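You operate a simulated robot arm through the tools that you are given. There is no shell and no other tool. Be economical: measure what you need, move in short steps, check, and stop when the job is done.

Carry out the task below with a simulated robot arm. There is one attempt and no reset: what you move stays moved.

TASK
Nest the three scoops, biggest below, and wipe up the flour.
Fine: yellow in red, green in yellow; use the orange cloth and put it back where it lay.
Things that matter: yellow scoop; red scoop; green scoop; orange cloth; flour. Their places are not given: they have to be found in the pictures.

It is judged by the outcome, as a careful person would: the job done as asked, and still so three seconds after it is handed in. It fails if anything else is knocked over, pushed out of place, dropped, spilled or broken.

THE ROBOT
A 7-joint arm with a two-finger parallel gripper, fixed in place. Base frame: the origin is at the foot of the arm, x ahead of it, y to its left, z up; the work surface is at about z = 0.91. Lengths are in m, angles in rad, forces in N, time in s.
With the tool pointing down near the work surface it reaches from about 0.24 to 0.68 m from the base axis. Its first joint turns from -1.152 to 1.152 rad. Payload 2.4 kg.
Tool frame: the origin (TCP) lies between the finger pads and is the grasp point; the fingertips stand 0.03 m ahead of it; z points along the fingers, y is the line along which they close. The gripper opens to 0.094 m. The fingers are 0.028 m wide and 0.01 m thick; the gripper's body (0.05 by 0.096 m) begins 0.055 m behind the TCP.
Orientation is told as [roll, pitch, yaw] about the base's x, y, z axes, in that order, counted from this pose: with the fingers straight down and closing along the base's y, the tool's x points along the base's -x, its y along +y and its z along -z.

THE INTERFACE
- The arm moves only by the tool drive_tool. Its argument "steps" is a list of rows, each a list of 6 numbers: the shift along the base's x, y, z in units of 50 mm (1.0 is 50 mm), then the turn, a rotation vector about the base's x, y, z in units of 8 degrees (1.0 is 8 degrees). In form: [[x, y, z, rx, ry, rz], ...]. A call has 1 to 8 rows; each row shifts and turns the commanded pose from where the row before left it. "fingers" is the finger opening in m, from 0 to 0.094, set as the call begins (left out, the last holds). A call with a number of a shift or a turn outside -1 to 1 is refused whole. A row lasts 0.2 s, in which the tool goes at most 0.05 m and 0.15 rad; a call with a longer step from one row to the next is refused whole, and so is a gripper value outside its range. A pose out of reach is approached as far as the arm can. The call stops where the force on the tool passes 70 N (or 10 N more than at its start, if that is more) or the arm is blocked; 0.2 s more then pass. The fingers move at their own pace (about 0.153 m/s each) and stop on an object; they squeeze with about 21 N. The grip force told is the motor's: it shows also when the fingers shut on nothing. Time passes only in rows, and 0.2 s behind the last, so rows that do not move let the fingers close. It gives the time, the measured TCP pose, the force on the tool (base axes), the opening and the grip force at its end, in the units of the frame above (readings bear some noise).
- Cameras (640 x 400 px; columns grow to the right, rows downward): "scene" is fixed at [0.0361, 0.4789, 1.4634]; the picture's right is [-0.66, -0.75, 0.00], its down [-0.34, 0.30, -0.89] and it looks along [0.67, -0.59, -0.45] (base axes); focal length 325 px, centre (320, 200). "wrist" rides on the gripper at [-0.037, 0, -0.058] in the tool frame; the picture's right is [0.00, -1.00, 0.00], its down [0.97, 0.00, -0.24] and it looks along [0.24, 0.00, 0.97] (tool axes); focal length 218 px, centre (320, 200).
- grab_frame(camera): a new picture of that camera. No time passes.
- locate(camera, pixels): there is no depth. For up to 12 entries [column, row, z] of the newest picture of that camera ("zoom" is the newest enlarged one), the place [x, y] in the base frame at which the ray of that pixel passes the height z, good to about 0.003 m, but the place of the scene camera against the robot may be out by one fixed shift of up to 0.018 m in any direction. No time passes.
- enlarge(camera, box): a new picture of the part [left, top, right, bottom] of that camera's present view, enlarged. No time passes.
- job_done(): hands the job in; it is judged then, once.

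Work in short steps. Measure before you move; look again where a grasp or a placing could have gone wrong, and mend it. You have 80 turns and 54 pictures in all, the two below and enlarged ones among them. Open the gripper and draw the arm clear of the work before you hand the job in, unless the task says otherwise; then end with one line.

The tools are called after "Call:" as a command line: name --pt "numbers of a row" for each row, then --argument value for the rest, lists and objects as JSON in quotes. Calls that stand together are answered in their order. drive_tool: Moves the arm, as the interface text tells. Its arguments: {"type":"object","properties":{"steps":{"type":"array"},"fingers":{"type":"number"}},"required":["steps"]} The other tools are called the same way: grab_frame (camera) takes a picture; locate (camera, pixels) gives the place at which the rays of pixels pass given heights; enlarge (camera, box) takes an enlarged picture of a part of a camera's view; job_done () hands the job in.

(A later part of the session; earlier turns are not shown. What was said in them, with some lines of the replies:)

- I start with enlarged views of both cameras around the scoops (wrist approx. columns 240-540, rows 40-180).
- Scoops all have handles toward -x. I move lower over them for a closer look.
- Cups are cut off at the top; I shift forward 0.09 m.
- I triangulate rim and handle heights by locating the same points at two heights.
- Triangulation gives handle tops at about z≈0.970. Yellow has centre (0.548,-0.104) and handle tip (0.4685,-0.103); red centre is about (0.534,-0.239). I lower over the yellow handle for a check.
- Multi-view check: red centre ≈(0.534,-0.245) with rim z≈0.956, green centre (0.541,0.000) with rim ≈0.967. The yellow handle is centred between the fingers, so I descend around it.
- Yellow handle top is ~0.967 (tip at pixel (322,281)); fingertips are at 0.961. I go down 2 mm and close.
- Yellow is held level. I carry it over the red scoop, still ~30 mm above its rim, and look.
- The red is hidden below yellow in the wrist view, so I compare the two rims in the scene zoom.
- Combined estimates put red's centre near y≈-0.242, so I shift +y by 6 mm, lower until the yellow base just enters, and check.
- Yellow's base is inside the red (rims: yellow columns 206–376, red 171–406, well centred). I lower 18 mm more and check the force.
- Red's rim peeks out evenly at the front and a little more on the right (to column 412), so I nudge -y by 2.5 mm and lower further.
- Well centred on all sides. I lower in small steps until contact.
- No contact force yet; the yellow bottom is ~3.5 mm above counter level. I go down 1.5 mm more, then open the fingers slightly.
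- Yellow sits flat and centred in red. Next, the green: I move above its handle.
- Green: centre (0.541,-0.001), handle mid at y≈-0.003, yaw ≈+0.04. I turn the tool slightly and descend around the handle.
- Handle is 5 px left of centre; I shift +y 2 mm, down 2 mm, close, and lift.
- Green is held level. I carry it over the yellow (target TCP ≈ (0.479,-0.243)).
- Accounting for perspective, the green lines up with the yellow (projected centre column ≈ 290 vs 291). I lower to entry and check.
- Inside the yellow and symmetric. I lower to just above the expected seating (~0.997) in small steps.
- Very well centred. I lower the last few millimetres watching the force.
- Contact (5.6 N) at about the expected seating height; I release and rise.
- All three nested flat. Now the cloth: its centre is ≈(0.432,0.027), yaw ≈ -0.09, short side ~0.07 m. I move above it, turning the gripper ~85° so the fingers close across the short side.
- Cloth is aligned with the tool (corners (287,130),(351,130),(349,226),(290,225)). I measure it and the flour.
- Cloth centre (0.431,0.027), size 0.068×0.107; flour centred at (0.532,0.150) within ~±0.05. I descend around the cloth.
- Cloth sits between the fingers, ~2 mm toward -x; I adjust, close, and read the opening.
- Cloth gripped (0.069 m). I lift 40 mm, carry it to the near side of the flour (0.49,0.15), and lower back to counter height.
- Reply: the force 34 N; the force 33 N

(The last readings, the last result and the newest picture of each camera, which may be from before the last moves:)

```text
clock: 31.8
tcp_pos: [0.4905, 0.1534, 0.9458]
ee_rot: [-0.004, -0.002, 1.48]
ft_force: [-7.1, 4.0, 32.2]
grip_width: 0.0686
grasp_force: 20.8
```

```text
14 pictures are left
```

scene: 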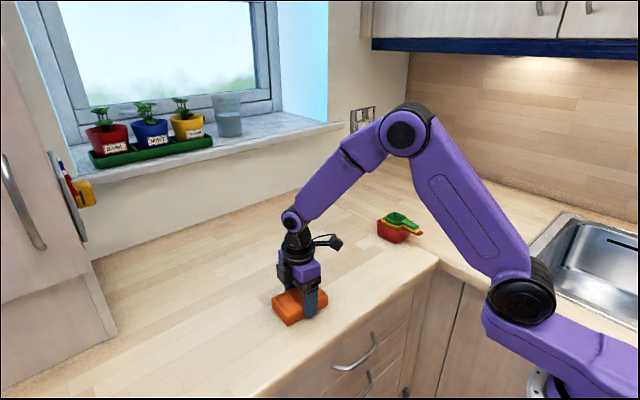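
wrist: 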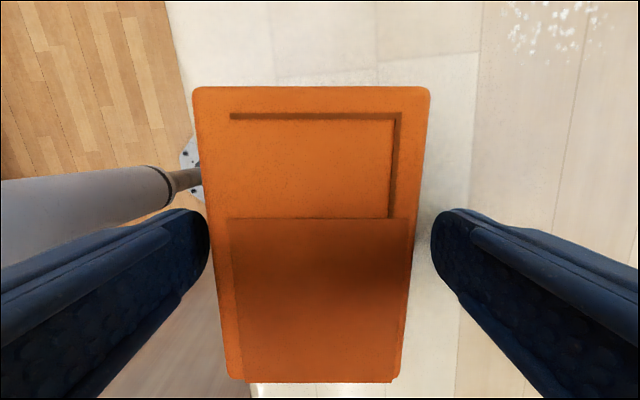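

Pressing at 32 N is more than needed; I ease up 1 mm and wipe away from the arm and back.

Call:
drive_tool --pt "0 0 0.025 0 0 0" --pt "0.3 0 0 0 0 0" --pt "0.3 0 0 0 0 0" --pt "0.3 0 0 0 0 0" --pt "0.3 0 0 0 0 0" --pt "0.3 0 0 0 0 0" --pt "0.2 0 0 0 0 0"

Call:
grab_frame --camera "scene"

```text
clock: 33.4
tcp_pos: [0.5747, 0.151, 0.9468]
ee_rot: [0.0, -0.001, 1.482]
ft_force: [0.7, -0.2, -1.0]
grip_width: 0.069
grasp_force: 20.9
```

```text
13 pictures are left
```

scene: 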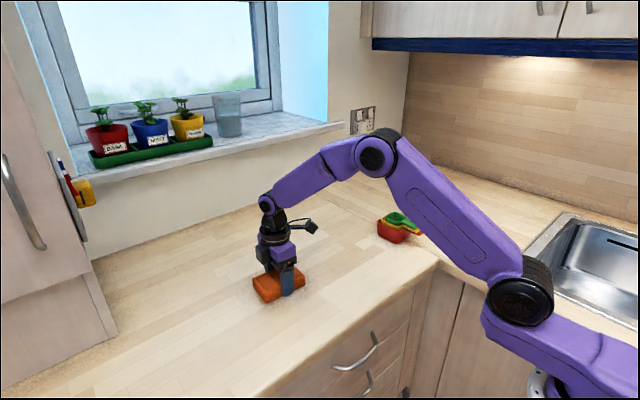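

Force is now ~0, so I press 1 mm again and wipe back.

Call:
drive_tool --pt "0 0 -0.02 0 0 0" --pt "-0.3 0.1 0 0 0 0" --pt "-0.3 0.1 0 0 0 0" --pt "-0.3 0.1 0 0 0 0" --pt "-0.3 0 0 0 0 0" --pt "-0.3 0 0 0 0 0" --pt "-0.2 0 0 0 0 0"

Call:
drive_tool --pt "0.3 -0.2 -0.01 0 0 0" --pt "0.3 -0.2 0 0 0 0" --pt "0.3 -0.2 0 0 0 0" --pt "0.3 0 0 0 0 0" --pt "0.3 0 0 0 0 0" --pt "0.2 0 0 0 0 0"

Call:
drive_tool --pt "-0.3 0 0 0 0 0" --pt "-0.3 0 0 0 0 0" --pt "-0.3 0.1 0 0 0 0" --pt "-0.3 0.1 0 0 0 0" --pt "-0.3 0.1 0 0 0 0" --pt "-0.2 0 0 0 0 0"

```text
clock: 35.0
tcp_pos: [0.4918, 0.1646, 0.9454]
ee_rot: [0.002, 0.0, 1.479]
ft_force: [3.5, 0.4, 4.3]
grip_width: 0.0691
grasp_force: 20.7
```

```text
clock: 36.4
tcp_pos: [0.5752, 0.1348, 0.9441]
ee_rot: [0.002, 0.0, 1.48]
ft_force: [-3.5, -0.5, 5.7]
grip_width: 0.069
grasp_force: 21.0
```

```text
clock: 37.8
tcp_pos: [0.4916, 0.1515, 0.9454]
ee_rot: [-0.001, 0.0, 1.477]
ft_force: [0.4, -0.3, 0.1]
grip_width: 0.0691
grasp_force: 20.7
```

Strokes done with light contact force. I lift, return above the cloth's original place, and check the flour area before setting down.

Call:
drive_tool --pt "0 0 0.4 0 0 0" --pt "0 0 0.4 0 0 0" --pt "-0.4 -0.82 0 0 0 0" --pt "-0.4 -0.82 0 0 0 0" --pt "-0.4 -0.82 0 0 0 0" --pt "0 0 0 0 0 0"

Call:
enlarge --camera "scene" --box '[220, 220, 400, 332]'

```text
clock: 39.2
tcp_pos: [0.4344, 0.027, 0.9855]
ee_rot: [0.0, 0.0, 1.481]
ft_force: [-0.1, -0.3, -0.7]
grip_width: 0.0691
grasp_force: 20.8
```

```text
3.56 times, centred on (310, 276) of scene
```

zoom: 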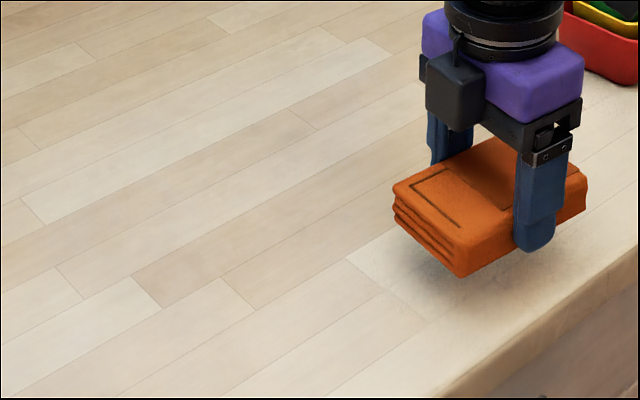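

The flour is gone. I lower the cloth to its place.

Call:
drive_tool --pt "0 0 -0.4 0 0 0" --pt "0 0 -0.3 0 0 0" --pt "0 0 -0.07 0 0 0" --pt "0 0 0 0 0 0"

Call:
drive_tool --pt "0 0 -0.02 0 0 0" --pt "0 0 0 0 0 0"

```text
clock: 40.2
tcp_pos: [0.4337, 0.0277, 0.945]
ee_rot: [0.0, -0.002, 1.481]
ft_force: [0.2, -0.3, 0.3]
grip_width: 0.0693
grasp_force: 21.3
```

```text
clock: 40.8
tcp_pos: [0.4336, 0.0289, 0.9446]
ee_rot: [0.0, 0.0, 1.48]
ft_force: [-0.6, -0.4, 0.3]
grip_width: 0.069
grasp_force: 21.1
```

Position is ~2.5 mm too far in x; I correct and lower a bit more until touch.

Call:
drive_tool --pt "-0.05 -0.03 0 0 0 0" --pt "0 0 -0.015 0 0 0" --pt "0 0 0 0 0 0"

Call:
drive_tool --pt "0 0 -0.01 0 0 0" --pt "0 0 0 0 0 0"

```text
clock: 41.6
tcp_pos: [0.4295, 0.0272, 0.9446]
ee_rot: [-0.002, -0.002, 1.48]
ft_force: [1.0, -2.2, 6.9]
grip_width: 0.0691
grasp_force: 21.1
```

```text
clock: 42.2
tcp_pos: [0.4288, 0.0269, 0.9449]
ee_rot: [-0.003, 0.001, 1.479]
ft_force: [2.5, -2.4, 19.4]
grip_width: 0.069
grasp_force: 21.1
```

The cloth is on the counter; I open and rise straight up.

Call:
drive_tool --pt "0 0 0.03 0 0 0" --pt "0 0 0 0 0 0" --fingers 0.094

Call:
drive_tool --pt "0 0 0.3 0 0 0" --pt "0 0 0.8 0 0 0" --pt "0 0 0.9 0 0 0" --pt "0 0 0.9 0 0 0" --pt "0 0 0.6 0 0 0" --pt "0 0 0 0 0 0"

Call:
grab_frame --camera "wrist"

Call:
grab_frame --camera "scene"

```text
clock: 42.8
tcp_pos: [0.4268, 0.0266, 0.945]
ee_rot: [0.001, 0.002, 1.479]
ft_force: [-0.6, -0.3, 0.4]
grip_width: 0.0939
grasp_force: 0.1
```

```text
clock: 44.2
tcp_pos: [0.4297, 0.0276, 1.12]
ee_rot: [0.001, 0.0, 1.481]
ft_force: [-0.2, -0.5, -0.6]
grip_width: 0.0939
grasp_force: 0.1
```

```text
11 pictures are left
```

wrist: 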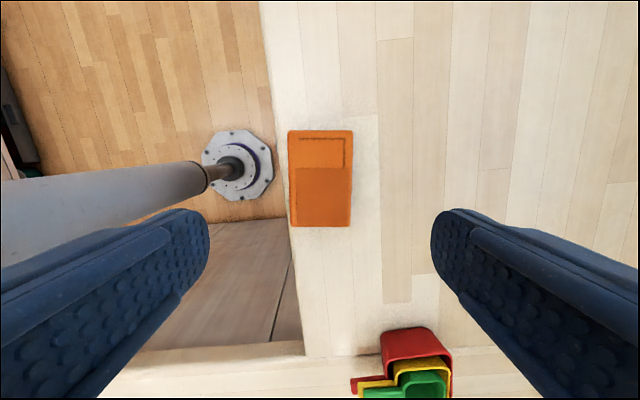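

```text
10 pictures are left
```

scene: 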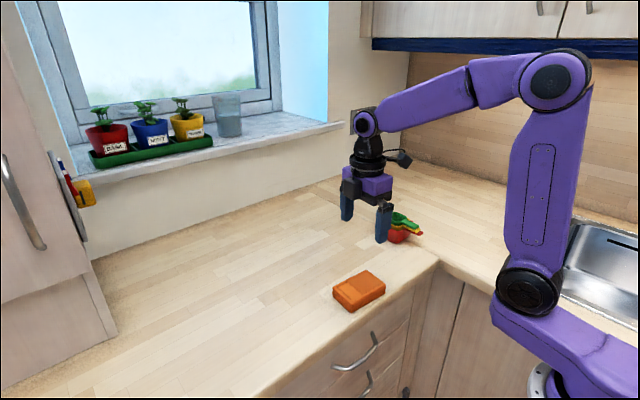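

The cloth lies at the same pixels as at the start and the flour is gone. I raise the arm clear and take a final look at the stack.

Call:
drive_tool --pt "0 0 0.9 0 0 0" --pt "0 0 0.9 0 0 0" --pt "0 0 0.9 0 0 0" --pt "0 0 0 0 0 0"

Call:
enlarge --camera "scene" --box '[250, 190, 450, 315]'

```text
clock: 45.2
tcp_pos: [0.4272, 0.0279, 1.2546]
ee_rot: [0.001, 0.0, 1.481]
ft_force: [0.5, 0.5, 0.0]
grip_width: 0.0941
grasp_force: 0.0
```

```text
3.20 times, centred on (350, 252) of scene
```

zoom: 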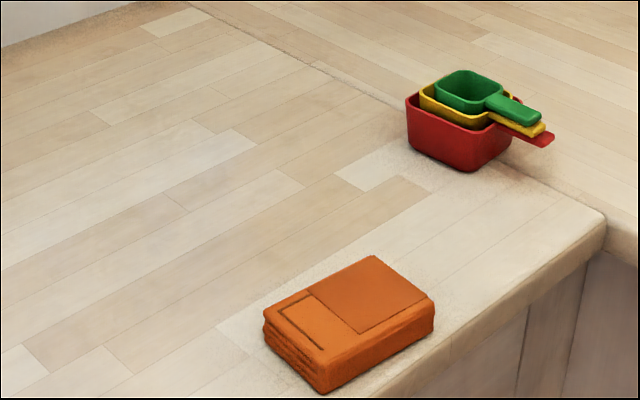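

Everything is in place: scoops nested, flour gone, cloth back. I hand the job in.

Call:
job_done

```text
The job is handed in.
```

The scoops are nested (green in yellow, yellow in red), the flour is wiped up, and the orange cloth is back where it lay, to within about 2 mm.
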